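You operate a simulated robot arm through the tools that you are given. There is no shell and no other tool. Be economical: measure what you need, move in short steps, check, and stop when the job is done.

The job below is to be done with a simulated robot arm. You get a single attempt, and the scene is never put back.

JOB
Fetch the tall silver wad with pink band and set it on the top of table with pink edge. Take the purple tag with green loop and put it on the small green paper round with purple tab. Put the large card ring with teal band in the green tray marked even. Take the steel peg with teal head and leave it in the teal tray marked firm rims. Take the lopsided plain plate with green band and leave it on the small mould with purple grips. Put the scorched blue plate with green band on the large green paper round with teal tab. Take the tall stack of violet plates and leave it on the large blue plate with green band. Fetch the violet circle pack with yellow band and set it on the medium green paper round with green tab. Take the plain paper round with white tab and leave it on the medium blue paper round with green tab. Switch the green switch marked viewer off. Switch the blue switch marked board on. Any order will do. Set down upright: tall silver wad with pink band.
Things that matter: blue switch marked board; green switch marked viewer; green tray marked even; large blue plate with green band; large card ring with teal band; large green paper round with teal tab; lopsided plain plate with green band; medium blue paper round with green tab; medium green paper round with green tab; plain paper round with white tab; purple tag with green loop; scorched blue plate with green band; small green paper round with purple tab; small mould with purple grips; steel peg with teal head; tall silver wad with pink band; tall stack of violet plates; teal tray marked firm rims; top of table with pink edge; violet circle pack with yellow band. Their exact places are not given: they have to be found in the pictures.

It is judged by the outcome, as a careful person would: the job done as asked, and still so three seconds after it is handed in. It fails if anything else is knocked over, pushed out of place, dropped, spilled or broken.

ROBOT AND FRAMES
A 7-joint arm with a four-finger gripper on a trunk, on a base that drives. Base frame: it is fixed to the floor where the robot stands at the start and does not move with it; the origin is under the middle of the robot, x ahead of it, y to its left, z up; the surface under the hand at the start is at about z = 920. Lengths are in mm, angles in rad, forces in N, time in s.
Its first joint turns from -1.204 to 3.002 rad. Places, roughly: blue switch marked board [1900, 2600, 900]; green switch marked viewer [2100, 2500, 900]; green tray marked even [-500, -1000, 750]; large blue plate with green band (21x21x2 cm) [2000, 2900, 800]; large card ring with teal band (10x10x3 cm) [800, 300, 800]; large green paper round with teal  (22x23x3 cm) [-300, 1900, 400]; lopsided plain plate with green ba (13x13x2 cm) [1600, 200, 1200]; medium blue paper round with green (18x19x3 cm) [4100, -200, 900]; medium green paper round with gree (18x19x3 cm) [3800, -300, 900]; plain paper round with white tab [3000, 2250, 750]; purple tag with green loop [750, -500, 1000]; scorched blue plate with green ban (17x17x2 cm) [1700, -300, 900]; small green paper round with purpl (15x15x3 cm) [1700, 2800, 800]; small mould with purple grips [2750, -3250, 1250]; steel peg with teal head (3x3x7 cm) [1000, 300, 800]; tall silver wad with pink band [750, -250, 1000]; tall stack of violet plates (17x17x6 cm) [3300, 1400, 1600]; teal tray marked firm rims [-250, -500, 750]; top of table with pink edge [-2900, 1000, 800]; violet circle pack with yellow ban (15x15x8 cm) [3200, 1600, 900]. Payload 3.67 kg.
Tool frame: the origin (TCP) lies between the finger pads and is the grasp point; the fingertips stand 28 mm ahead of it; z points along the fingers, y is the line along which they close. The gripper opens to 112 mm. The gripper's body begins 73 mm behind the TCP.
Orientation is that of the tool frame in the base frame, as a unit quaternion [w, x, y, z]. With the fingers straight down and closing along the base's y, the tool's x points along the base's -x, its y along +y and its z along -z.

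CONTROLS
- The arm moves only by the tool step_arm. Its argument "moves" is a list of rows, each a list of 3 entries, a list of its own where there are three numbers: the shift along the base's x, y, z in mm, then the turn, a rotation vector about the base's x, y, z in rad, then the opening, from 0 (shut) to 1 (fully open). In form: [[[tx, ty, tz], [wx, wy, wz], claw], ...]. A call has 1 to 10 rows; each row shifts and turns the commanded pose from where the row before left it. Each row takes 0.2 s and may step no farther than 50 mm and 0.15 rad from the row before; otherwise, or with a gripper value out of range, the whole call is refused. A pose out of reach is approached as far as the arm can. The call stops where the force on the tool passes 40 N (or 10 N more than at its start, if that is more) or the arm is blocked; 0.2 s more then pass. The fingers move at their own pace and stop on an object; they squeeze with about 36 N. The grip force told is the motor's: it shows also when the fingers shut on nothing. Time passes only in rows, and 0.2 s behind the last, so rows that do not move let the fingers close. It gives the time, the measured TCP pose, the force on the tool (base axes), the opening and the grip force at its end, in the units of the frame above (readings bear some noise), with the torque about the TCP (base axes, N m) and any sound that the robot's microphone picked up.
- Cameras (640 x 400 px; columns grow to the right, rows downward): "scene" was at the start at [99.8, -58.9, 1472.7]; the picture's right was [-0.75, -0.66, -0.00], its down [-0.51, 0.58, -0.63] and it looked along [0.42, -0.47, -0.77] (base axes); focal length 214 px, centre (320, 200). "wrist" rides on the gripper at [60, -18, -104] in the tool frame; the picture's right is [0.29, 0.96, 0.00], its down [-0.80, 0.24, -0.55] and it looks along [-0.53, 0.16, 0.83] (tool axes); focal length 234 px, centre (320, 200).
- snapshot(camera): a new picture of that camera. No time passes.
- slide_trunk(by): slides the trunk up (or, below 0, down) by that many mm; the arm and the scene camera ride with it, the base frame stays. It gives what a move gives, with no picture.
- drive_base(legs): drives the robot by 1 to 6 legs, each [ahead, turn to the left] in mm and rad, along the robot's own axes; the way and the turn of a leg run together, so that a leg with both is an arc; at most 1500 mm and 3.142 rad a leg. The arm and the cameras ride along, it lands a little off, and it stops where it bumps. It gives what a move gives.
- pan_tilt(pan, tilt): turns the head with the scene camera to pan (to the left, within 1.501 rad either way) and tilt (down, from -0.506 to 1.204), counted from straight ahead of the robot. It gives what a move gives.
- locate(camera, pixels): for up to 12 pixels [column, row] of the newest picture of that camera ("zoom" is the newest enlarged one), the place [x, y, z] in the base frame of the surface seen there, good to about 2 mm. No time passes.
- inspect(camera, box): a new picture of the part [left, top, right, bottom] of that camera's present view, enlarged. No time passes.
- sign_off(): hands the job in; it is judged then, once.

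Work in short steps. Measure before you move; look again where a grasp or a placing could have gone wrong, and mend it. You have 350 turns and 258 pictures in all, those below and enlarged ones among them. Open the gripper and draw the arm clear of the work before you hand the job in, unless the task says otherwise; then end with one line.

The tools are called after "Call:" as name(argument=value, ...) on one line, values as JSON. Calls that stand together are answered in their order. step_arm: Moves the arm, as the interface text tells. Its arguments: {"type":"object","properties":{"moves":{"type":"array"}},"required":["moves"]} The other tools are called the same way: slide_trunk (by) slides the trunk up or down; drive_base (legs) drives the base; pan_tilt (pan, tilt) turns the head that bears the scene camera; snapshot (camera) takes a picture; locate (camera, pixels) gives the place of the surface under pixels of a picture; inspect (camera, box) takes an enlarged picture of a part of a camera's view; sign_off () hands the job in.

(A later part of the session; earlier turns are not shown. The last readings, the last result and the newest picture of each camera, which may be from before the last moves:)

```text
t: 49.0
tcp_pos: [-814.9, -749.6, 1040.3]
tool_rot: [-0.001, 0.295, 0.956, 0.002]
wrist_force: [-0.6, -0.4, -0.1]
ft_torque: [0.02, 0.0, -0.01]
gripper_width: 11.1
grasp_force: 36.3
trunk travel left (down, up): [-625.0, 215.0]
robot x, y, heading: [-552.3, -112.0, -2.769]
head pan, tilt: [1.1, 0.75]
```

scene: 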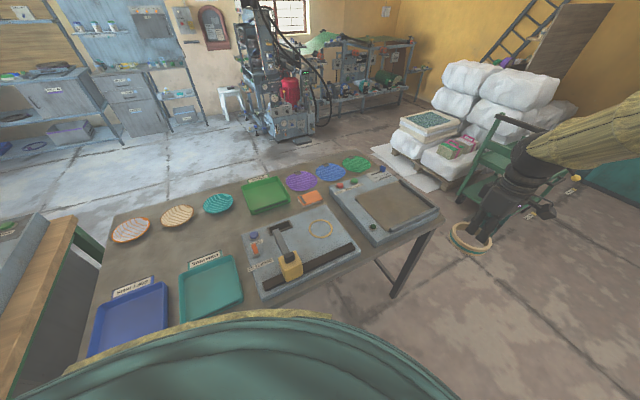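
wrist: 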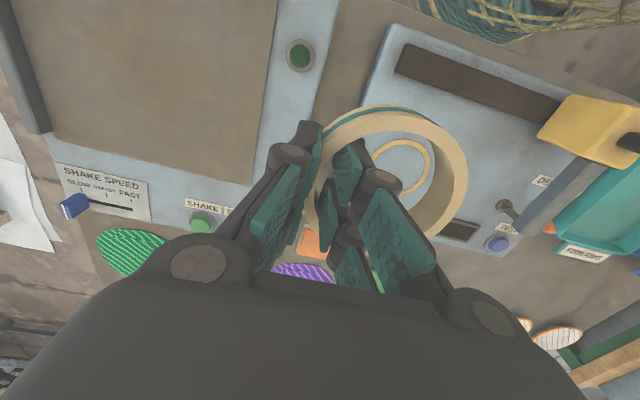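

Call:
step_arm(moves=[[[36, -28, 0], [0, 0, 0.05], 0], [[36, -28, 0], [0, 0, 0.05], 0], [[36, -28, 0], [0, 0, 0.05], 0], [[36, -28, 0], [0, 0, 0.05], 0], [[36, -28, 0], [0, 0, 0.05], 0]])

```text
t: 50.2
tcp_pos: [-842.8, -760.3, 1016.5]
tool_rot: [-0.003, 0.21, 0.978, 0.0]
wrist_force: [0.2, -0.2, 0.7]
ft_torque: [-0.01, 0.06, 0.0]
gripper_width: 11.2
grasp_force: 36.2
out of reach, approached as far as the arm can: row 1, 2, 3, 4, 5
trunk travel left (down, up): [-625.0, 215.0]
robot x, y, heading: [-552.1, -111.4, -2.77]
head pan, tilt: [1.1, 0.75]
```

The arm is near some joint limit here; it works better with targets more ahead. Turn the base left 0.85 so the tray lies nearly ahead.

Call:
drive_base(legs=[[0, 0.85]])

Call:
pan_tilt(pan=0.3, tilt=0.75)

Call:
snapshot(camera="scene")

```text
t: 52.8
tcp_pos: [-262.7, -761.8, 1015.8]
tool_rot: [-0.001, -0.208, 0.978, 0.001]
wrist_force: [0.9, 0.7, -0.1]
ft_torque: [0.01, 0.04, -0.01]
gripper_width: 11.1
grasp_force: 36.5
trunk travel left (down, up): [-625.0, 215.0]
robot x, y, heading: [-550.6, -117.3, -1.931]
head pan, tilt: [1.1, 0.75]
```

```text
t: 53.9
tcp_pos: [-263.0, -761.2, 1016.2]
tool_rot: [-0.001, -0.209, 0.978, 0.0]
wrist_force: [-0.4, -0.3, -0.3]
ft_torque: [0.01, -0.02, 0.0]
gripper_width: 11.3
grasp_force: 35.8
trunk travel left (down, up): [-625.0, 215.0]
robot x, y, heading: [-553.4, -116.0, -1.932]
head pan, tilt: [0.3, 0.75]
```

```text
220 pictures are left
```

scene: 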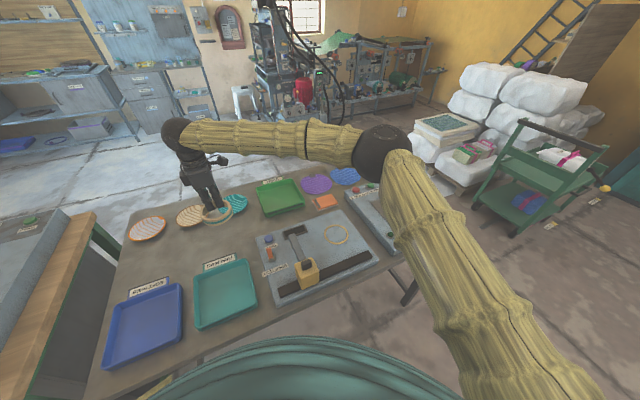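

Now swing to the tray: TCP target (-432,-1036).

Call:
step_arm(moves=[[[-21, -34.4, 0], [0, 0, 0], 0], [[-21, -34.4, 0], [0, 0, 0], 0], [[-21, -34.4, 0], [0, 0, 0], 0], [[-21, -34.4, 0], [0, 0, 0], 0], [[-21, -34.4, -10], [0, 0, 0], 0], [[-21, -34.4, -20], [0, 0, 0], 0], [[-21, -34.4, -20], [0, 0, 0], 0], [[-21, -34.4, -20], [0, 0, 0], 0]])

Call:
snapshot(camera="wrist")

Call:
inspect(camera="scene", box=[180, 90, 400, 228])

```text
t: 55.7
tcp_pos: [-462.6, -1020.5, 941.6]
tool_rot: [0.0, -0.21, 0.978, 0.001]
wrist_force: [-0.1, -0.4, -0.5]
ft_torque: [0.01, 0.05, -0.01]
gripper_width: 11.1
grasp_force: 36.2
out of reach, approached as far as the arm can: row 7, 8
trunk travel left (down, up): [-625.0, 215.0]
robot x, y, heading: [-550.5, -112.8, -1.927]
head pan, tilt: [0.3, 0.75]
```

```text
219 pictures are left
```

wrist: 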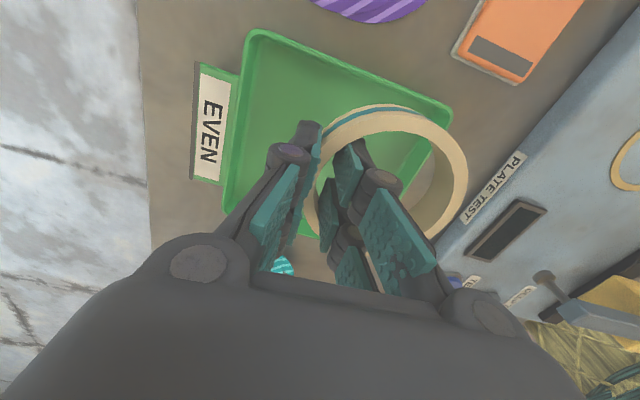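

```text
2.90 times, centred on (290, 159) of scene
```

zoom: 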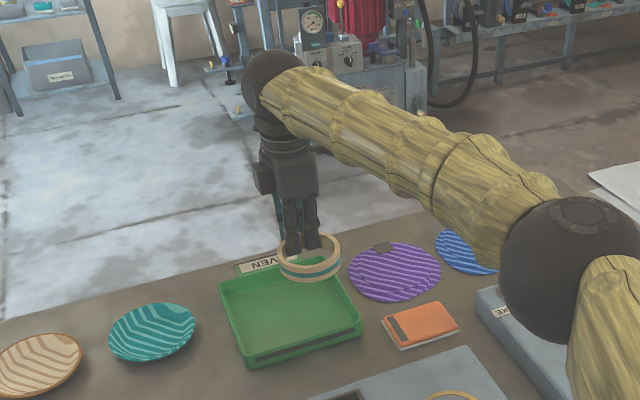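

Reach stops near 912 mm radius; drive ahead 60 mm, then correct the position.

Call:
drive_base(legs=[[60, 0]])

Call:
step_arm(moves=[[[25, 20, 0], [0, 0, 0], 0], [[25, 20, 0], [0, 0, 0], 0]])

Call:
snapshot(camera="wrist")

Call:
locate(camera="wrist", pixels=[[340, 120], [465, 185], [420, 150], [300, 110]])

```text
t: 56.7
tcp_pos: [-481.9, -1072.9, 946.8]
tool_rot: [-0.003, -0.208, 0.978, 0.0]
wrist_force: [-0.2, 0.5, -0.7]
ft_torque: [0.01, 0.01, -0.03]
gripper_width: 11.3
grasp_force: 36.5
trunk travel left (down, up): [-625.0, 215.0]
robot x, y, heading: [-576.0, -168.9, -1.935]
head pan, tilt: [0.3, 0.75]
```

```text
t: 57.3
tcp_pos: [-432.0, -1033.4, 944.6]
tool_rot: [-0.003, -0.206, 0.978, 0.0]
wrist_force: [-0.6, -0.5, -0.5]
ft_torque: [0.04, -0.04, 0.04]
gripper_width: 11.1
grasp_force: 36.5
trunk travel left (down, up): [-625.0, 215.0]
robot x, y, heading: [-572.4, -169.4, -1.933]
head pan, tilt: [0.3, 0.75]
```

```text
217 pictures are left
```

wrist: 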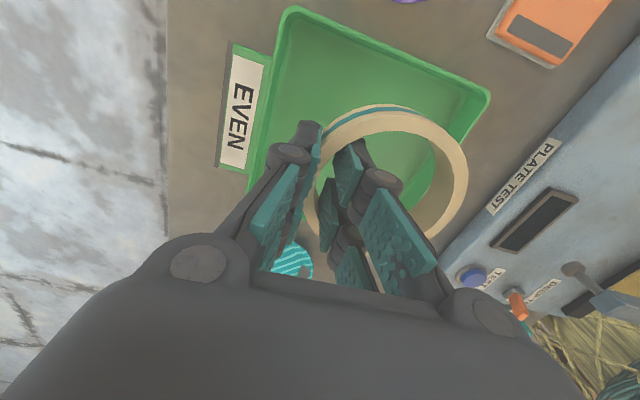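

```text
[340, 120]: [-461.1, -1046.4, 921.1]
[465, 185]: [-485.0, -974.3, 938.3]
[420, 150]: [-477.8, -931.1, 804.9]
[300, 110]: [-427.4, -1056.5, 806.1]
```

Ring is over the tray; descend until 3–5 mm above the floor, then release.

Call:
step_arm(moves=[[[0, 0, -35], [0, 0, 0], 0], [[0, 0, -35], [0, 0, 0], 0], [[0, 0, -28], [0, 0, 0], 0], [[0, 0, -5], [0, 0, 0], 0]])

Call:
step_arm(moves=[[[0, 0, 0], [0, 0, 0], 0.3], [[0, 0, 0], [0, 0, 0], 0.3], [[0, 0, 40], [0, 0, 0], 0.3], [[0, 0, 50], [0, 0, 0], 0.3], [[0, 0, 50], [0, 0, 0], 0.3], [[0, 30, 40], [0, 0, 0], 0.3]])

Call:
snapshot(camera="wrist")

```text
t: 58.3
tcp_pos: [-430.9, -1034.3, 843.9]
tool_rot: [-0.001, -0.207, 0.978, 0.0]
wrist_force: [-0.1, -0.2, 0.3]
ft_torque: [0.01, -0.02, 0.02]
gripper_width: 11.6
grasp_force: 35.8
trunk travel left (down, up): [-625.0, 215.0]
robot x, y, heading: [-571.0, -170.4, -1.932]
head pan, tilt: [0.3, 0.75]
```

```text
t: 59.7
tcp_pos: [-433.8, -998.9, 1023.5]
tool_rot: [-0.002, -0.208, 0.978, -0.001]
wrist_force: [0.5, 0.3, -0.2]
ft_torque: [-0.07, 0.01, 0.0]
gripper_width: 33.6
grasp_force: 0.0
trunk travel left (down, up): [-625.0, 215.0]
robot x, y, heading: [-573.6, -170.1, -1.934]
head pan, tilt: [0.3, 0.75]
```

```text
216 pictures are left
```

wrist: 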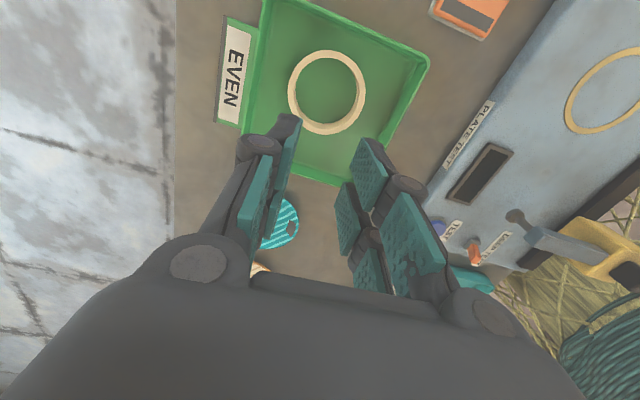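

The ring lies in the even tray. Retract the arm, back off, and turn right back toward the starting orientation for the wad.

Call:
step_arm(moves=[[[-7, 45, 5], [0, 0, 0], 0.3], [[-7, 45, 5], [0, 0, 0], 0.3], [[-7, 45, 5], [0, 0, 0], 0.3], [[-7, 45, 5], [0, 0, 0], 0.3], [[-7, 40, 5], [0, 0, 0], 0.3]])

Call:
drive_base(legs=[[-200, 0], [0, -2.2]])

Call:
snapshot(camera="scene")

```text
t: 60.9
tcp_pos: [-469.7, -780.2, 1048.8]
tool_rot: [-0.002, -0.207, 0.978, -0.001]
wrist_force: [-0.8, -0.1, 0.1]
ft_torque: [-0.08, -0.01, -0.01]
gripper_width: 33.6
grasp_force: 0.0
trunk travel left (down, up): [-625.0, 215.0]
robot x, y, heading: [-572.9, -170.7, -1.933]
head pan, tilt: [0.3, 0.75]
```

```text
t: 67.8
tcp_pos: [-1049.0, 317.5, 1049.5]
tool_rot: [-0.001, 0.79, 0.613, 0.001]
wrist_force: [0.4, 0.3, -0.1]
ft_torque: [-0.02, -0.01, 0.0]
gripper_width: 33.6
grasp_force: 0.1
trunk travel left (down, up): [-625.0, 215.0]
robot x, y, heading: [-503.3, 16.4, 2.114]
head pan, tilt: [0.3, 0.75]
```

```text
215 pictures are left
```

scene: 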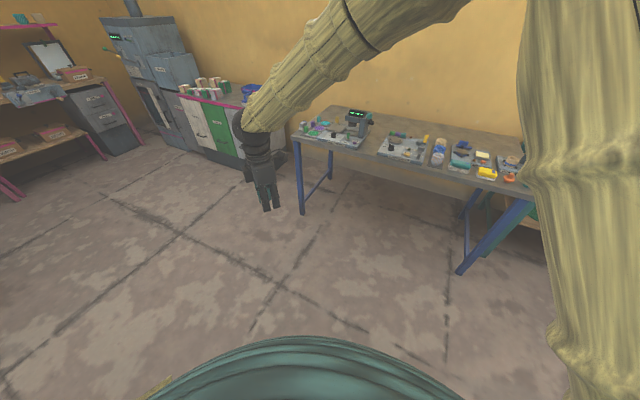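

While here, look at the pink-edged tables on the left.

Call:
pan_tilt(pan=0.75, tilt=0.4)

Call:
inspect(camera="scene", box=[100, 80, 500, 330])

Call:
locate(camera="zoom", pixels=[[100, 200], [200, 180], [320, 190], [450, 170], [500, 190], [370, 190], [50, 150]])

```text
t: 68.7
tcp_pos: [-1049.1, 316.9, 1047.7]
tool_rot: [-0.001, 0.79, 0.613, 0.001]
wrist_force: [0.1, -0.5, -0.3]
ft_torque: [0.02, -0.04, 0.0]
gripper_width: 33.4
grasp_force: 0.1
trunk travel left (down, up): [-625.0, 215.0]
robot x, y, heading: [-501.7, 17.9, 2.118]
head pan, tilt: [0.75, 0.4]
```

```text
1.60 times, centred on (300, 205) of scene
```

zoom: 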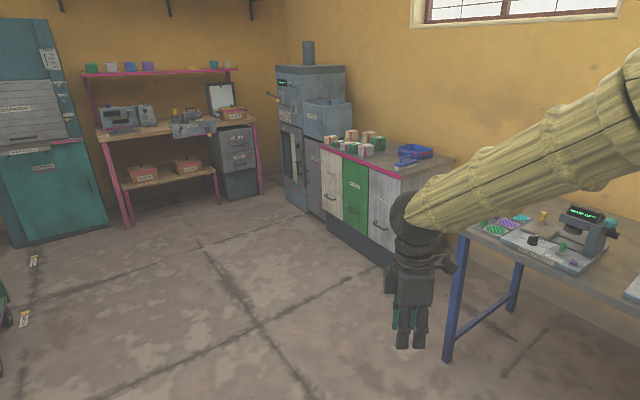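

```text
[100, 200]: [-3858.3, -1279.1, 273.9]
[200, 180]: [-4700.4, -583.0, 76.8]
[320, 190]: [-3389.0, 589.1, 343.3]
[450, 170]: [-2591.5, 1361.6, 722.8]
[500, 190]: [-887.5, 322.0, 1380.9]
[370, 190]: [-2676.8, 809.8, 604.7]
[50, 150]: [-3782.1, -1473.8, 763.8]
```

The pink-edged cabinet top is at about (-2900,1000,800). Now turn right to heading 0 and return to the start spot.

Call:
drive_base(legs=[[0, -2.118], [480, 0]])

Call:
pan_tilt(pan=0.0, tilt=0.7)

Call:
inspect(camera="scene", box=[320, 130, 520, 255])

```text
t: 76.5
tcp_pos: [513.1, 338.7, 1048.3]
tool_rot: [0.002, 0.924, -0.383, 0.001]
wrist_force: [0.2, -0.8, 0.1]
ft_torque: [0.01, -0.01, 0.02]
gripper_width: 33.8
grasp_force: 0.0
trunk travel left (down, up): [-625.0, 215.0]
robot x, y, heading: [-28.8, 22.6, 0.007]
head pan, tilt: [0.75, 0.4]
```

```text
t: 77.7
tcp_pos: [511.7, 338.4, 1047.9]
tool_rot: [0.0, 0.923, -0.384, 0.002]
wrist_force: [-0.8, 0.5, 1.2]
ft_torque: [0.03, 0.01, 0.03]
gripper_width: 33.3
grasp_force: 0.1
trunk travel left (down, up): [-625.0, 215.0]
robot x, y, heading: [-24.2, 23.1, -0.0]
head pan, tilt: [0.0, 0.7]
```

```text
3.20 times, centred on (420, 192) of scene
```

zoom: 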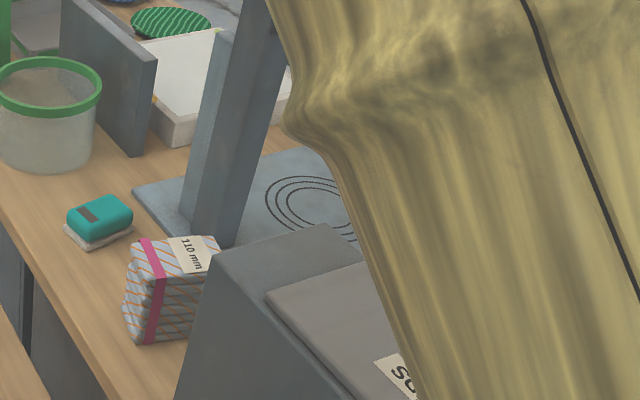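

Locate the wad corners and surrounding obstacles in this zoom.

Call:
locate(camera="zoom", pixels=[[136, 242], [152, 277], [198, 270], [213, 240], [170, 255], [160, 335], [195, 325], [127, 310], [120, 225], [215, 215], [262, 235], [110, 360]])

Call:
snapshot(camera="wrist")

```text
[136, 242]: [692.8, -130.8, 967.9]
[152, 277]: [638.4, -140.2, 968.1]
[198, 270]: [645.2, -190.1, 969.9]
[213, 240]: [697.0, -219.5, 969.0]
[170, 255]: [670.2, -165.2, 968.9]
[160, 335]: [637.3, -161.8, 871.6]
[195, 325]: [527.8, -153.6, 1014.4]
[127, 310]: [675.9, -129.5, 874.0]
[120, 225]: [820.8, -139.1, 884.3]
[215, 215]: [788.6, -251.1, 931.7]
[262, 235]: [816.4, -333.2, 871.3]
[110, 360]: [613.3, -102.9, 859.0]
```

```text
212 pictures are left
```

wrist: 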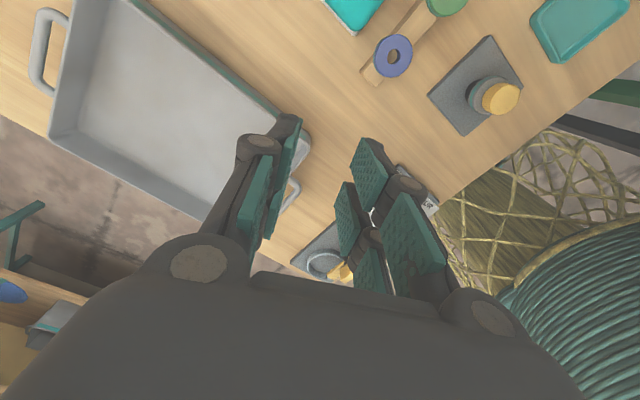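

Wad top z≈969, about 60 (x) × 90 (y). Bring the hand above it from the left at z≈1090, closing direction x.

Call:
step_arm(moves=[[[16, -40, 10], [0, 0, -0.1], 0.9], [[16, -40, 10], [0, 0, -0.1], 0.9], [[16, -40, 10], [0, 0, -0.1], 0.9], [[16, -40, 10], [0, 0, -0.1], 0.9], [[16, -40, 0], [0, 0, -0.1], 0.9], [[16, -40, 0], [0, 0, -0.1], 0.9], [[16, -40, 0], [0, 0, -0.1], 0.9], [[16, -40, 0], [0, 0, -0.08], 0.9]])

Call:
snapshot(camera="wrist")

```text
t: 79.5
tcp_pos: [638.3, 17.2, 1085.5]
tool_rot: [0.001, 0.707, -0.707, 0.0]
wrist_force: [0.7, 0.1, -0.1]
ft_torque: [0.03, -0.01, -0.01]
gripper_width: 100.7
grasp_force: 0.1
trunk travel left (down, up): [-625.0, 215.0]
robot x, y, heading: [-21.8, 20.9, 0.008]
head pan, tilt: [0.0, 0.7]
```

```text
211 pictures are left
```

wrist: 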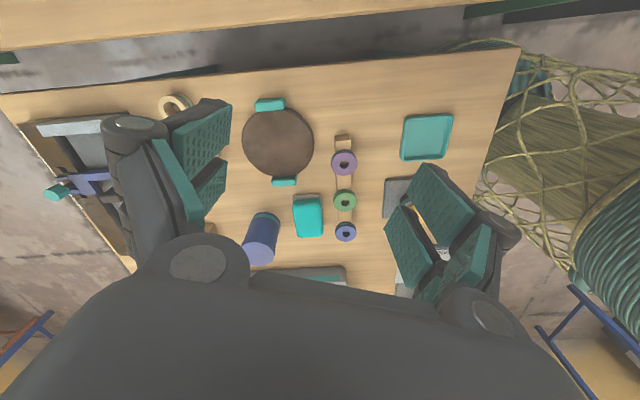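

Call:
step_arm(moves=[[[8, -40, 5], [0, 0, 0], 0.9], [[8, -40, 0], [0, 0, 0], 0.9], [[8, -40, 0], [0, 0, 0], 0.9], [[6, -40, 0], [0, 0, 0], 0.9], [[0, -32, 0], [0, 0, 0], 0.9]])

Call:
snapshot(camera="wrist")

Call:
snapshot(camera="scene")

```text
t: 80.7
tcp_pos: [669.5, -175.4, 1092.8]
tool_rot: [0.002, 0.708, -0.706, 0.001]
wrist_force: [-0.2, -0.7, -0.1]
ft_torque: [0.03, -0.02, -0.06]
gripper_width: 101.1
grasp_force: 0.1
trunk travel left (down, up): [-625.0, 215.0]
robot x, y, heading: [-23.8, 23.7, 0.001]
head pan, tilt: [0.0, 0.7]
```

```text
210 pictures are left
```

wrist: 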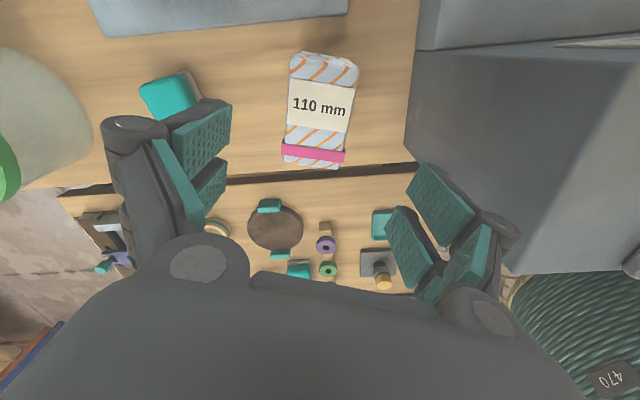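

```text
209 pictures are left
```

scene: 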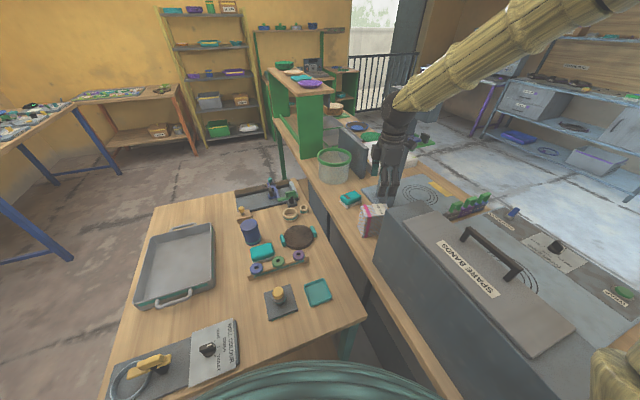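

Call:
locate(camera="wrist", pixels=[[292, 60], [354, 66], [342, 160], [286, 156], [320, 107], [405, 145], [413, 60], [375, 110]])

```text
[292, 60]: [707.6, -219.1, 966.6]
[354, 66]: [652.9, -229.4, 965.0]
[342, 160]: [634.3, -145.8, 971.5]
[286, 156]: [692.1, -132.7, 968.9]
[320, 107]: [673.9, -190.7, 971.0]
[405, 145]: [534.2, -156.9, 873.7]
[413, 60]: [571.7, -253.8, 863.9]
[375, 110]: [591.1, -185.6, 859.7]
```

Wad centre (672,-182), yaw offset +0.18. Align and descend to z≈912.

Call:
step_arm(moves=[[[2.5, -6.4, 0], [0, 0, 0.1], 0.85], [[0, 0, -40], [0, 0, 0.078], 0.85], [[0, 0, -45], [0, 0, 0], 0.85], [[0, 0, -45], [0, 0, 0], 0.85], [[0, 0, -30], [0, 0, 0], 0.85], [[0, 0, -20], [0, 0, 0], 0.85]])

Call:
step_arm(moves=[[[0, 0, 0], [0, 0, 0], 0], [[0, 0, 0], [0, 0, 0], 0], [[0, 0, 0], [0, 0, 0], 0], [[0, 0, 20], [0, 0, 0], 0], [[0, 0, 40], [0, 0, 0], 0]])

Call:
snapshot(camera="wrist")

```text
t: 82.0
tcp_pos: [674.2, -177.9, 915.6]
tool_rot: [0.002, 0.767, -0.641, 0.001]
wrist_force: [0.7, -0.7, -0.1]
ft_torque: [-0.03, 0.01, 0.0]
gripper_width: 95.2
grasp_force: 0.1
trunk travel left (down, up): [-625.0, 215.0]
robot x, y, heading: [-27.9, 19.1, 0.003]
head pan, tilt: [0.0, 0.7]
```

```text
t: 83.2
tcp_pos: [670.5, -179.2, 973.9]
tool_rot: [0.001, 0.767, -0.641, 0.001]
wrist_force: [0.2, 0.2, -0.7]
ft_torque: [0.01, 0.02, -0.04]
gripper_width: 73.0
grasp_force: 35.9
trunk travel left (down, up): [-625.0, 215.0]
robot x, y, heading: [-26.8, 25.8, 0.004]
head pan, tilt: [0.0, 0.7]
```

```text
208 pictures are left
```

wrist: 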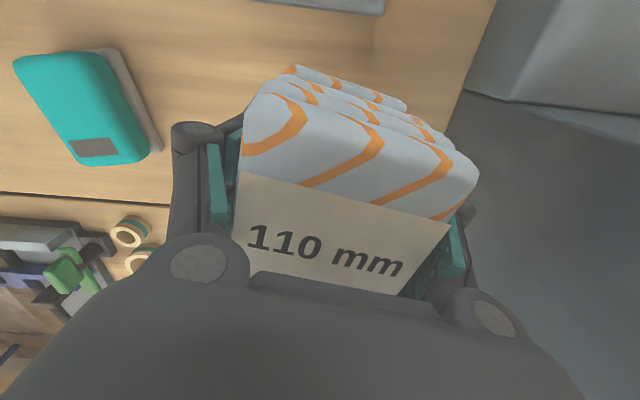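

Wad held (73 mm). Lift clear and bring it to a carrying pose to the left front.

Call:
step_arm(moves=[[[0, 0, 50], [0, 0, 0], 0], [[0, 20, 45], [0, 0, 0], 0], [[-10, 45, 0], [0, 0, 0], 0], [[-10, 45, 0], [0, 0, 0], 0], [[-10, 45, 0], [0, 0, 0], 0], [[-10, 45, 0], [0, 0, 0], 0], [[-10, 45, 0], [0, 0, 0], 0], [[-10, 45, 0], [0, 0, 0], 0]])

Call:
drive_base(legs=[[-400, 0], [0, 1.5], [0, 1.45]])

Call:
pan_tilt(pan=0.0, tilt=0.4)

Call:
snapshot(camera="scene")

```text
t: 85.0
tcp_pos: [613.5, 111.6, 1069.9]
tool_rot: [0.002, 0.767, -0.641, 0.001]
wrist_force: [0.3, 0.4, -2.0]
ft_torque: [-0.04, 0.01, 0.0]
gripper_width: 72.2
grasp_force: 36.1
trunk travel left (down, up): [-625.0, 215.0]
robot x, y, heading: [-26.3, 25.6, 0.001]
head pan, tilt: [0.0, 0.7]
```

```text
t: 94.7
tcp_pos: [-1067.6, 61.3, 1068.7]
tool_rot: [-0.002, 0.713, 0.701, 0.003]
wrist_force: [-0.3, 0.8, -1.6]
ft_torque: [-0.01, -0.02, -0.01]
gripper_width: 69.7
grasp_force: 35.8
trunk travel left (down, up): [-625.0, 215.0]
robot x, y, heading: [-421.6, 19.8, 2.946]
head pan, tilt: [0.0, 0.7]
```

```text
t: 95.5
tcp_pos: [-1068.6, 62.6, 1070.0]
tool_rot: [-0.002, 0.713, 0.701, 0.001]
wrist_force: [0.4, -0.4, -1.8]
ft_torque: [0.01, 0.0, 0.03]
gripper_width: 69.8
grasp_force: 36.2
trunk travel left (down, up): [-625.0, 215.0]
robot x, y, heading: [-425.9, 23.7, 2.95]
head pan, tilt: [0.0, 0.4]
```

```text
207 pictures are left
```

scene: 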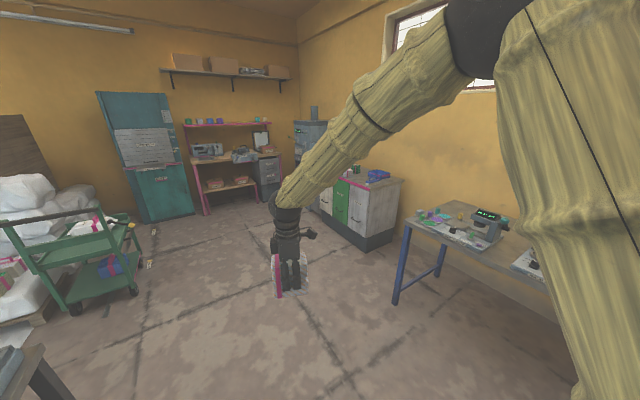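

Path ahead is clear. Drive 1500 mm, then 500 more and turn toward the pink-edged cabinet.

Call:
drive_base(legs=[[1500, 0], [450, 0], [0, -1.0]])

Call:
pan_tilt(pan=0.0, tilt=0.6)

Call:
snapshot(camera="scene")

```text
t: 107.6
tcp_pos: [-2637.2, 953.3, 1069.2]
tool_rot: [0.0, 0.957, 0.291, 0.001]
wrist_force: [0.9, 0.4, -1.3]
ft_torque: [0.0, 0.0, -0.01]
gripper_width: 67.2
grasp_force: 35.8
trunk travel left (down, up): [-625.0, 215.0]
robot x, y, heading: [-2299.8, 403.7, 1.982]
head pan, tilt: [0.0, 0.4]
```

```text
t: 108.3
tcp_pos: [-2637.7, 953.6, 1070.1]
tool_rot: [-0.001, 0.957, 0.291, 0.002]
wrist_force: [-0.1, 0.1, -1.3]
ft_torque: [0.0, -0.02, 0.0]
gripper_width: 67.3
grasp_force: 35.7
trunk travel left (down, up): [-625.0, 215.0]
robot x, y, heading: [-2302.1, 399.3, 1.982]
head pan, tilt: [0.0, 0.6]
```

```text
206 pictures are left
```

scene: 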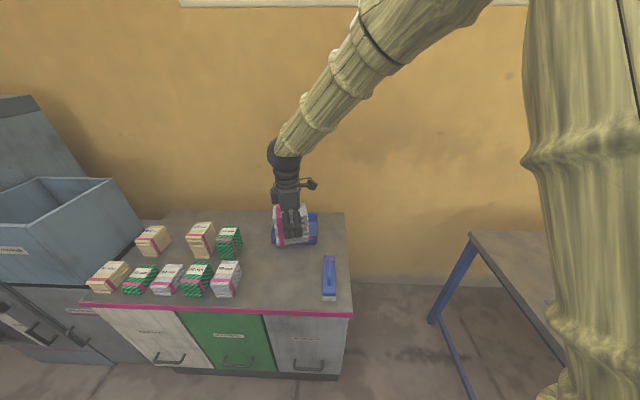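

Free surface around pixel (280,278) on the pink-edged top. Locate it and neighbours.

Call:
locate(camera="scene", pixels=[[280, 278], [270, 295], [285, 262], [238, 285], [240, 245], [324, 280], [322, 258], [300, 300], [345, 310], [345, 220]])

Call:
inspect(camera="scene", box=[60, 190, 380, 390])

```text
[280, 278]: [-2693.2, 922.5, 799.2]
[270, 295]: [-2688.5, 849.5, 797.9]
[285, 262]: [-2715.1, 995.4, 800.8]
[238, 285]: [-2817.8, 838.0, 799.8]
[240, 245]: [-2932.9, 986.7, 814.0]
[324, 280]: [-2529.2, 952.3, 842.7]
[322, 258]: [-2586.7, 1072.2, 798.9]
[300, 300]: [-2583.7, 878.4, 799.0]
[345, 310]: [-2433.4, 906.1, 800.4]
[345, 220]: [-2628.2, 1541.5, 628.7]
```

```text
2.00 times, centred on (220, 290) of scene
```

zoom: 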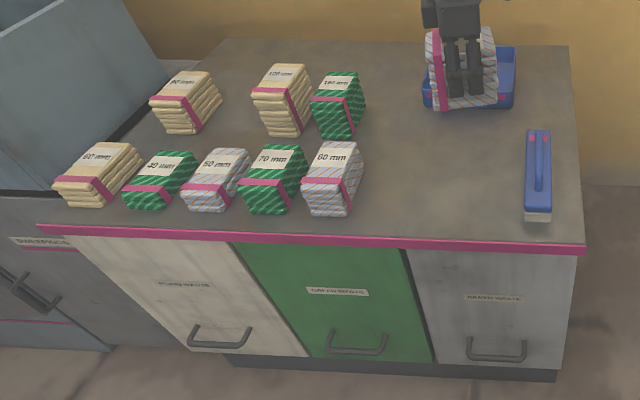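

Place at (-2680,930): table z 800, wad bottom 56 below TCP → TCP ≈ 858.

Call:
step_arm(moves=[[[-21, -11, -40], [0, 0, 0], 0], [[-21, -11, -40], [0, 0, 0], 0], [[0, 0, -45], [0, 0, 0], 0], [[0, 0, -45], [0, 0, 0], 0], [[0, 0, -28], [0, 0, 0], 0]])

Call:
inspect(camera="scene", box=[60, 190, 380, 390])

```text
t: 109.5
tcp_pos: [-2679.4, 930.6, 871.1]
tool_rot: [0.0, 0.957, 0.291, 0.002]
wrist_force: [-0.7, 0.2, -1.5]
ft_torque: [0.02, -0.03, 0.0]
gripper_width: 67.0
grasp_force: 35.6
trunk travel left (down, up): [-625.0, 215.0]
robot x, y, heading: [-2299.3, 400.7, 1.982]
head pan, tilt: [0.0, 0.6]
```

```text
2.00 times, centred on (220, 290) of scene
```

zoom: 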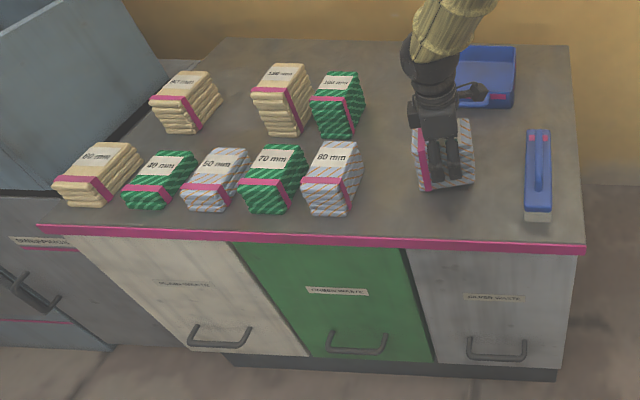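

Lower gently until contact, then release.

Call:
step_arm(moves=[[[0, 0, -6], [0, 0, 0], 0], [[0, 0, -4], [0, 0, 0], 0], [[0, 0, -2], [0, 0, 0], 0]])

Call:
step_arm(moves=[[[0, 0, 0], [0, 0, 0], 0.9], [[0, 0, 0], [0, 0, 0], 0.9], [[0, 0, 0], [0, 0, 0], 0.9], [[0, 0, 40], [0, 0, 0], 0.9], [[0, 0, 50], [0, 0, 0], 0.9], [[0, 0, 50], [0, 0, 0], 0.9], [[0, 0, 50], [0, 0, 0], 0.9]])

Call:
snapshot(camera="wrist")

```text
t: 110.3
tcp_pos: [-2677.9, 930.2, 861.1]
tool_rot: [-0.001, 0.957, 0.291, 0.002]
wrist_force: [1.0, -1.3, 18.4]
ft_torque: [0.76, -0.17, -0.01]
gripper_width: 66.8
grasp_force: 36.1
trunk travel left (down, up): [-625.0, 215.0]
robot x, y, heading: [-2301.8, 396.9, 1.987]
head pan, tilt: [0.0, 0.6]
```

```text
t: 111.9
tcp_pos: [-2679.1, 930.6, 1054.4]
tool_rot: [-0.001, 0.956, 0.292, 0.002]
wrist_force: [-0.3, 0.1, 0.5]
ft_torque: [0.02, 0.09, 0.0]
gripper_width: 100.9
grasp_force: 0.3
trunk travel left (down, up): [-625.0, 215.0]
robot x, y, heading: [-2298.9, 403.8, 1.986]
head pan, tilt: [0.0, 0.6]
```

```text
203 pictures are left
```

wrist: 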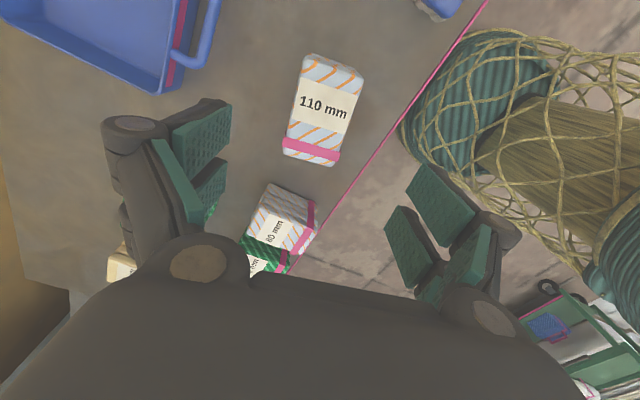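

The wad stands upright on the pink-edged table. Back off, turn and drive back to the start area for the tag.

Call:
drive_base(legs=[[-420, 0], [0, -1.99]])

Call:
slide_trunk(by=200)

Call:
pan_tilt(pan=0.0, tilt=0.5)

Call:
snapshot(camera="scene")

```text
t: 119.4
tcp_pos: [-1480.7, 109.7, 1053.0]
tool_rot: [0.0, 0.758, -0.652, 0.001]
wrist_force: [-0.5, 0.3, 0.2]
ft_torque: [0.01, 0.0, 0.0]
gripper_width: 100.9
grasp_force: 0.1
trunk travel left (down, up): [-625.0, 215.0]
robot x, y, heading: [-2119.3, -3.8, -0.029]
head pan, tilt: [0.0, 0.6]
```

```text
t: 121.6
tcp_pos: [-1481.5, 111.2, 1252.2]
tool_rot: [0.002, 0.758, -0.653, 0.0]
wrist_force: [0.1, -0.6, 0.1]
ft_torque: [0.02, 0.0, -0.02]
gripper_width: 100.8
grasp_force: 0.1
trunk travel left (down, up): [-825.0, 15.0]
robot x, y, heading: [-2122.9, -7.2, -0.03]
head pan, tilt: [0.0, 0.6]
```

```text
t: 122.3
tcp_pos: [-1480.7, 109.4, 1251.0]
tool_rot: [0.002, 0.757, -0.653, 0.001]
wrist_force: [0.4, 0.3, 0.3]
ft_torque: [-0.03, 0.01, -0.03]
gripper_width: 100.8
grasp_force: 0.1
trunk travel left (down, up): [-825.0, 15.0]
robot x, y, heading: [-2126.6, -6.5, -0.032]
head pan, tilt: [0.0, 0.499]
```

```text
202 pictures are left
```

scene: 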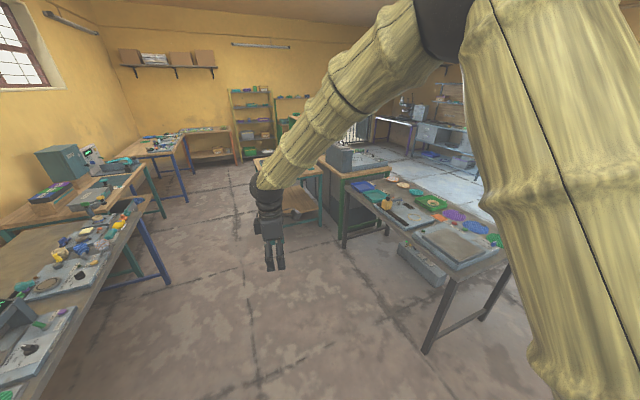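

Call:
drive_base(legs=[[0, 0.035], [1500, 0], [580, 0]])

Call:
pan_tilt(pan=-0.4, tilt=0.8)

Call:
snapshot(camera="scene")

```text
t: 133.3
tcp_pos: [651.5, 213.1, 1252.5]
tool_rot: [0.002, 0.781, -0.625, 0.001]
wrist_force: [-1.0, 0.4, -0.3]
ft_torque: [0.01, 0.03, 0.0]
gripper_width: 100.7
grasp_force: 0.0
trunk travel left (down, up): [-825.0, 15.0]
robot x, y, heading: [18.2, 49.0, 0.04]
head pan, tilt: [0.0, 0.499]
```

```text
t: 134.1
tcp_pos: [651.9, 213.1, 1252.2]
tool_rot: [0.001, 0.781, -0.625, 0.002]
wrist_force: [1.1, 0.4, 0.4]
ft_torque: [0.0, -0.01, -0.01]
gripper_width: 100.7
grasp_force: 0.0
trunk travel left (down, up): [-825.0, 15.0]
robot x, y, heading: [24.6, 52.3, 0.042]
head pan, tilt: [-0.4, 0.799]
```

```text
201 pictures are left
```

scene: 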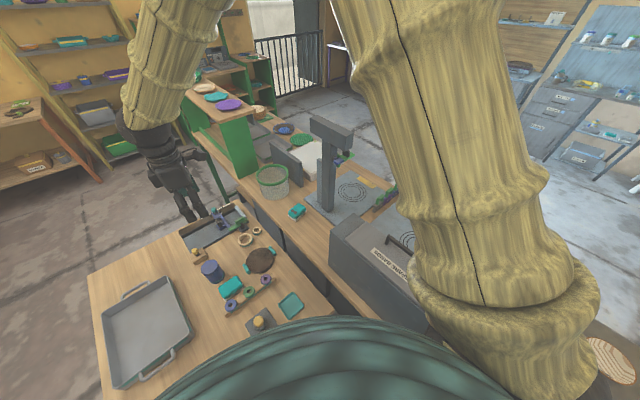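

Check my own footprint by looking down at my left side.

Call:
pan_tilt(pan=1.5, tilt=1.1)

Call:
snapshot(camera="scene")

Call:
locate(camera="scene", pixels=[[320, 215], [320, 230], [320, 250], [320, 300], [200, 240], [440, 240], [150, 260], [320, 180]])

```text
t: 136.0
tcp_pos: [651.8, 213.4, 1252.8]
tool_rot: [0.001, 0.782, -0.624, 0.002]
wrist_force: [-0.4, 0.6, -0.3]
ft_torque: [-0.02, 0.04, -0.02]
gripper_width: 100.6
grasp_force: 0.0
trunk travel left (down, up): [-825.0, 15.0]
robot x, y, heading: [19.1, 53.1, 0.046]
head pan, tilt: [1.499, 1.1]
```

```text
200 pictures are left
```

scene: 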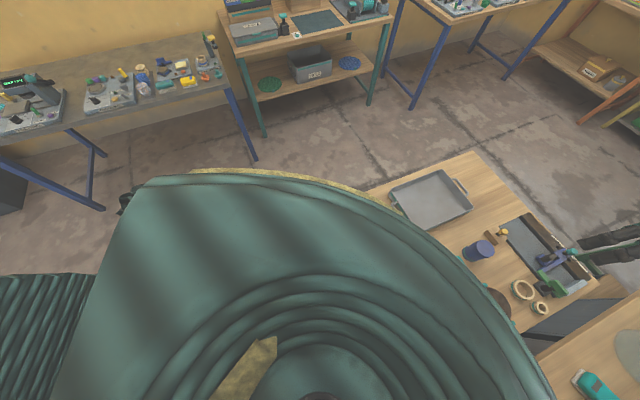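

```text
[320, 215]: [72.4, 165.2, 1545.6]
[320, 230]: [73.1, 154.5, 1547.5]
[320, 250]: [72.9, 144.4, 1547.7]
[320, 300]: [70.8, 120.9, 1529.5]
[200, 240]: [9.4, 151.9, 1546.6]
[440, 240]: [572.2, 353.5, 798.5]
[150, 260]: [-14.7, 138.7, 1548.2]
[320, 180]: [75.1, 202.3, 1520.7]
```

Call:
snapshot(camera="wrist")

```text
199 pictures are left
```

wrist: 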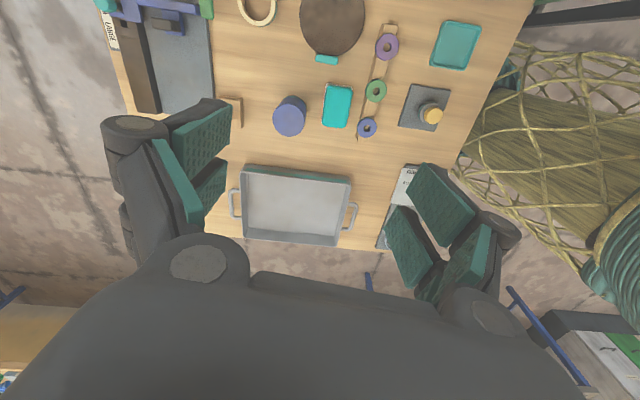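

Call:
locate(camera="wrist", pixels=[[460, 155], [490, 100], [520, 50], [480, 170], [530, 240], [520, 65], [575, 265], [600, 60]])

```text
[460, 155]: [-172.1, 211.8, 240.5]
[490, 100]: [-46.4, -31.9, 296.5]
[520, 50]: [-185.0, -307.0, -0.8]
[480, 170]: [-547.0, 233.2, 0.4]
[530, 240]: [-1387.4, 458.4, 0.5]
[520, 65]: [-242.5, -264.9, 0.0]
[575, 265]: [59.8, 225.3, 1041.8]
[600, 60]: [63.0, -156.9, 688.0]
```

My body is slim at table height. Swing the arm over the box at z≈1290 towards the tag row, yawing toward −1.24.

Call:
step_arm(moves=[[[-14, -23, 4], [0, 0, -0.15], 0.4], [[-14, -23, 4], [0, 0, -0.15], 0.4], [[-14, -23, 4], [0, 0, -0.15], 0.4], [[-14, -23, 4], [0, 0, -0.15], 0.4], [[-14, -23, 4], [0, 0, -0.15], 0.4], [[-14, -23, 4], [0, 0, -0.15], 0.4], [[-14, -23, 4], [0, 0, -0.15], 0.4], [[-14, -23, 4], [0, 0, -0.15], 0.4], [[-14, -23, 4], [0, 0, -0.15], 0.4], [[-14, -23, 4], [0, 0, -0.15], 0.4]])

Call:
step_arm(moves=[[[-3, -40, 0], [0, 0, -0.15], 0.4], [[-3, -40, 0], [0, 0, -0.15], 0.4], [[-3, -40, 0], [0, 0, -0.15], 0.4], [[-3, -40, 0], [0, 0, -0.15], 0.4], [[-3, -40, 0], [0, 0, -0.15], 0.4], [[-3, -40, 0], [0, 0, -0.15], 0.4], [[-3, -40, 0], [0, 0, -0.15], 0.4], [[-3, -40, 0], [0, 0, -0.15], 0.4], [[-3, -40, 0], [0, 0, -0.15], 0.4], [[-3, -40, 0], [0, 0, -0.15], 0.4]])

Call:
snapshot(camera="wrist")

```text
t: 138.2
tcp_pos: [508.9, -17.6, 1294.2]
tool_rot: [-0.001, -0.145, 0.989, 0.002]
wrist_force: [-0.6, -0.4, 0.6]
ft_torque: [0.05, 0.04, 0.0]
gripper_width: 44.7
grasp_force: 0.0
trunk travel left (down, up): [-825.0, 15.0]
robot x, y, heading: [22.0, 52.8, 0.041]
head pan, tilt: [1.499, 1.1]
```

```text
t: 140.4
tcp_pos: [480.2, -422.6, 1293.9]
tool_rot: [-0.002, 0.569, 0.822, 0.005]
wrist_force: [-0.1, -1.0, 1.3]
ft_torque: [0.04, -0.03, 0.02]
gripper_width: 44.8
grasp_force: 0.0
trunk travel left (down, up): [-825.0, 15.0]
robot x, y, heading: [20.2, 53.2, 0.045]
head pan, tilt: [1.499, 1.1]
```

```text
198 pictures are left
```

wrist: 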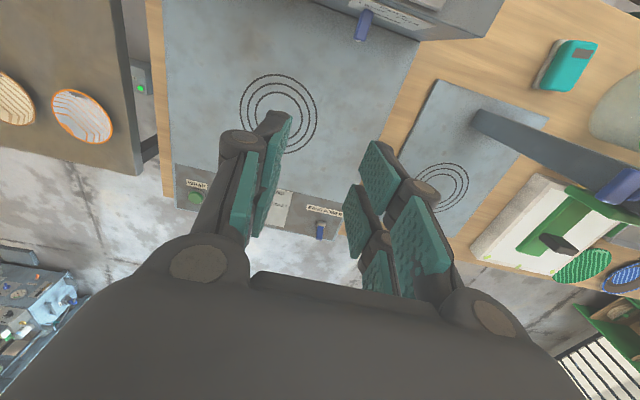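

Works. Extend toward the tags and look.

Call:
step_arm(moves=[[[35, -15, -20], [0, 0, 0], 0.4], [[35, -15, -20], [0, 0, 0], 0.4], [[35, -15, -20], [0, 0, 0], 0.4], [[35, -10, -20], [0, 0, 0], 0.4], [[35, -10, -20], [0, 0, 0], 0.4]])

Call:
snapshot(camera="wrist")

Call:
pan_tilt(pan=-0.6, tilt=0.8)

Call:
snapshot(camera="scene")

```text
t: 141.6
tcp_pos: [657.9, -486.9, 1187.4]
tool_rot: [-0.003, 0.568, 0.823, 0.003]
wrist_force: [0.0, -0.9, -0.7]
ft_torque: [-0.03, 0.02, 0.0]
gripper_width: 44.8
grasp_force: 0.2
trunk travel left (down, up): [-825.0, 15.0]
robot x, y, heading: [25.0, 52.9, 0.044]
head pan, tilt: [1.499, 1.1]
```

```text
197 pictures are left
```

wrist: 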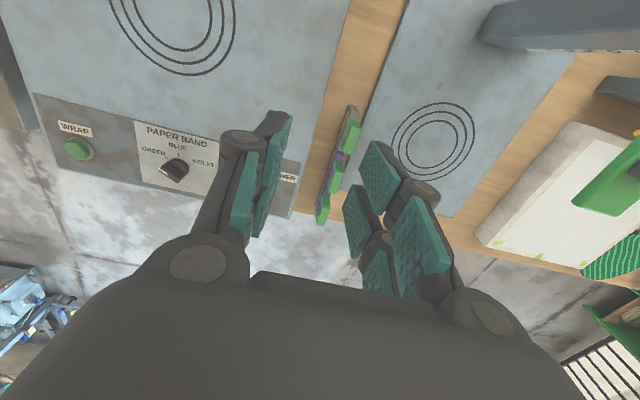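

```text
t: 143.6
tcp_pos: [654.2, -485.8, 1191.8]
tool_rot: [-0.001, 0.567, 0.824, 0.002]
wrist_force: [-0.6, 0.2, 0.5]
ft_torque: [0.0, 0.01, -0.01]
gripper_width: 44.9
grasp_force: 0.1
trunk travel left (down, up): [-825.0, 15.0]
robot x, y, heading: [18.5, 52.0, 0.042]
head pan, tilt: [-0.6, 0.799]
```

```text
196 pictures are left
```

scene: 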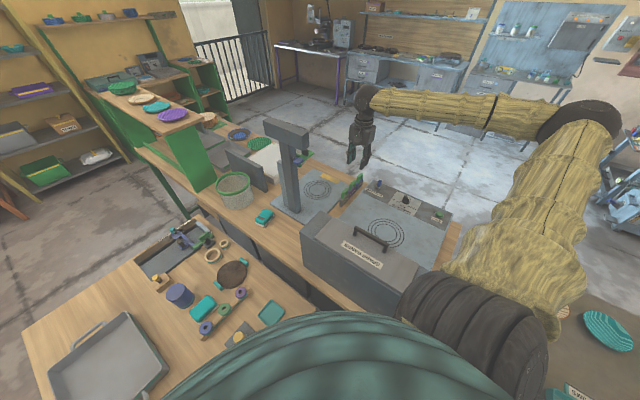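

Zoom on the tags in both cameras to locate the loop of the purple one.

Call:
inspect(camera="wrist", box=[280, 80, 408, 240])

Call:
inspect(camera="scene", box=[320, 160, 384, 200])

```text
2.50 times, centred on (344, 160) of wrist
```

zoom: 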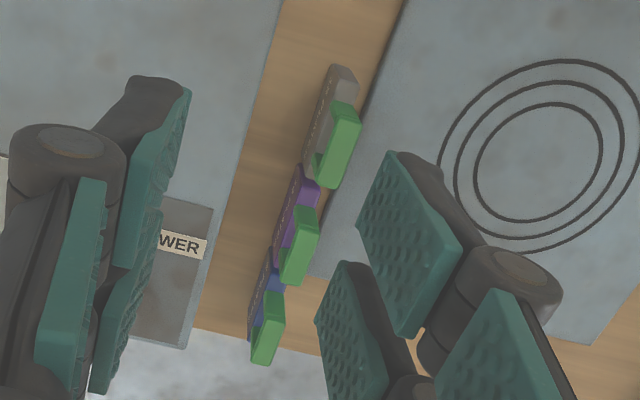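

```text
10.00 times, centred on (352, 180) of scene
```

zoom: 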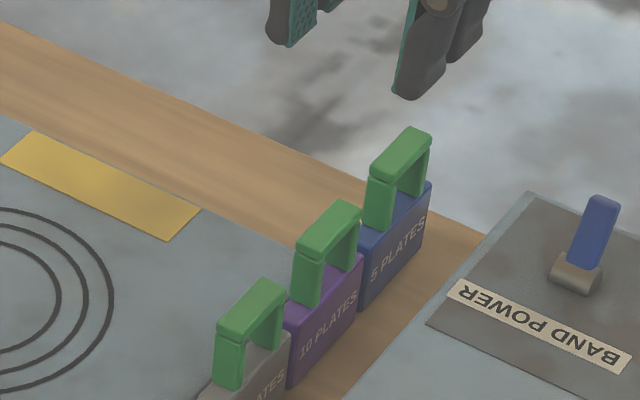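

Call:
locate(camera="zoom", pixels=[[312, 242], [330, 222], [352, 208], [316, 285], [330, 320], [370, 370], [255, 300], [405, 140], [300, 350], [362, 258], [360, 300], [300, 380]])

```text
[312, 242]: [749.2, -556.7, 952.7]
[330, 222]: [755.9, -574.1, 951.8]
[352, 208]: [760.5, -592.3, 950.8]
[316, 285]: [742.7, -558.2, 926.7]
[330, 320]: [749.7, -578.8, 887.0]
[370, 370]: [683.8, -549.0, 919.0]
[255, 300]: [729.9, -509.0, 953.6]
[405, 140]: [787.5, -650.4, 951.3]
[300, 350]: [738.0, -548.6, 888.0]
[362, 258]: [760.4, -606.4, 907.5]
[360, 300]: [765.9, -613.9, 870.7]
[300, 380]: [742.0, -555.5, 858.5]
```

Purple loop top ≈ (755,-574,952). Lower the trunk 200 for better reach, then extend.

Call:
slide_trunk(by=-200)

Call:
step_arm(moves=[[[33, -29, 5], [0, 0, -0.02], 0.4], [[33, -29, 0], [0, 0, -0.02], 0.4], [[34, -29, 0], [0, 0, 0], 0.4]])

Call:
snapshot(camera="wrist")

```text
t: 145.8
tcp_pos: [655.2, -483.3, 991.2]
tool_rot: [-0.003, 0.567, 0.824, 0.002]
wrist_force: [0.0, -0.2, 0.0]
ft_torque: [0.01, -0.01, -0.03]
gripper_width: 44.9
grasp_force: 0.1
trunk travel left (down, up): [-625.0, 215.0]
robot x, y, heading: [19.5, 52.7, 0.045]
head pan, tilt: [-0.6, 0.799]
```

```text
t: 146.6
tcp_pos: [757.0, -567.7, 999.3]
tool_rot: [-0.002, 0.584, 0.811, 0.0]
wrist_force: [-0.1, 0.5, -0.1]
ft_torque: [-0.01, 0.03, 0.02]
gripper_width: 44.9
grasp_force: 0.1
trunk travel left (down, up): [-625.0, 215.0]
robot x, y, heading: [18.7, 51.2, 0.042]
head pan, tilt: [-0.6, 0.799]
```

```text
193 pictures are left
```

wrist: 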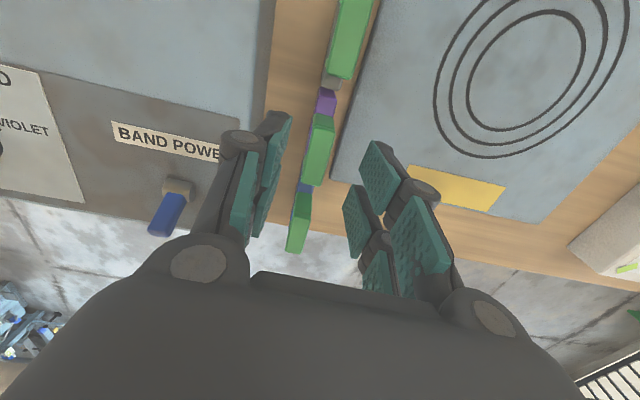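

Aligned over the purple loop. Descend to z≈945 and close.

Call:
step_arm(moves=[[[-1, -5, -20], [0, 0, 0], 0.4], [[0, 0, -20], [0, 0, 0], 0.4], [[0, 0, -15], [0, 0, 0], 0.4]])

Call:
snapshot(camera="wrist")

```text
t: 147.4
tcp_pos: [754.7, -575.4, 941.9]
tool_rot: [-0.001, 0.583, 0.812, 0.0]
wrist_force: [0.5, 1.1, -0.3]
ft_torque: [-0.04, 0.02, -0.04]
gripper_width: 44.5
grasp_force: 0.1
trunk travel left (down, up): [-625.0, 215.0]
robot x, y, heading: [20.2, 52.7, 0.041]
head pan, tilt: [-0.6, 0.799]
```

```text
192 pictures are left
```

wrist: 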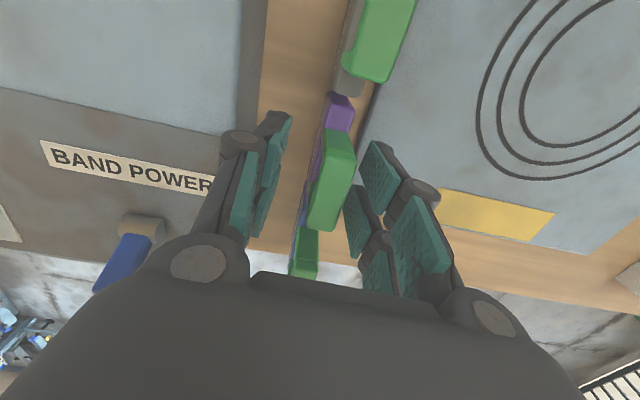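

Loop is between the fingers. Close and lift.

Call:
step_arm(moves=[[[0, 0, 0], [0, 0, 0], 0], [[0, 0, 0], [0, 0, 0], 0], [[0, 0, 30], [0, 0, 0], 0], [[0, 0, 40], [0, 0, 0], 0]])

Call:
snapshot(camera="wrist")

```text
t: 148.4
tcp_pos: [752.4, -571.2, 1012.5]
tool_rot: [-0.001, 0.583, 0.812, 0.0]
wrist_force: [0.0, 0.7, 0.1]
ft_torque: [-0.1, 0.02, 0.01]
gripper_width: 14.9
grasp_force: 36.2
trunk travel left (down, up): [-625.0, 215.0]
robot x, y, heading: [20.1, 52.2, 0.043]
head pan, tilt: [-0.6, 0.799]
```

```text
191 pictures are left
```

wrist: 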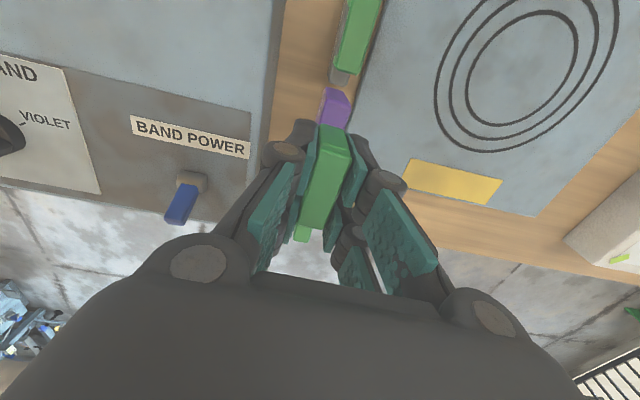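

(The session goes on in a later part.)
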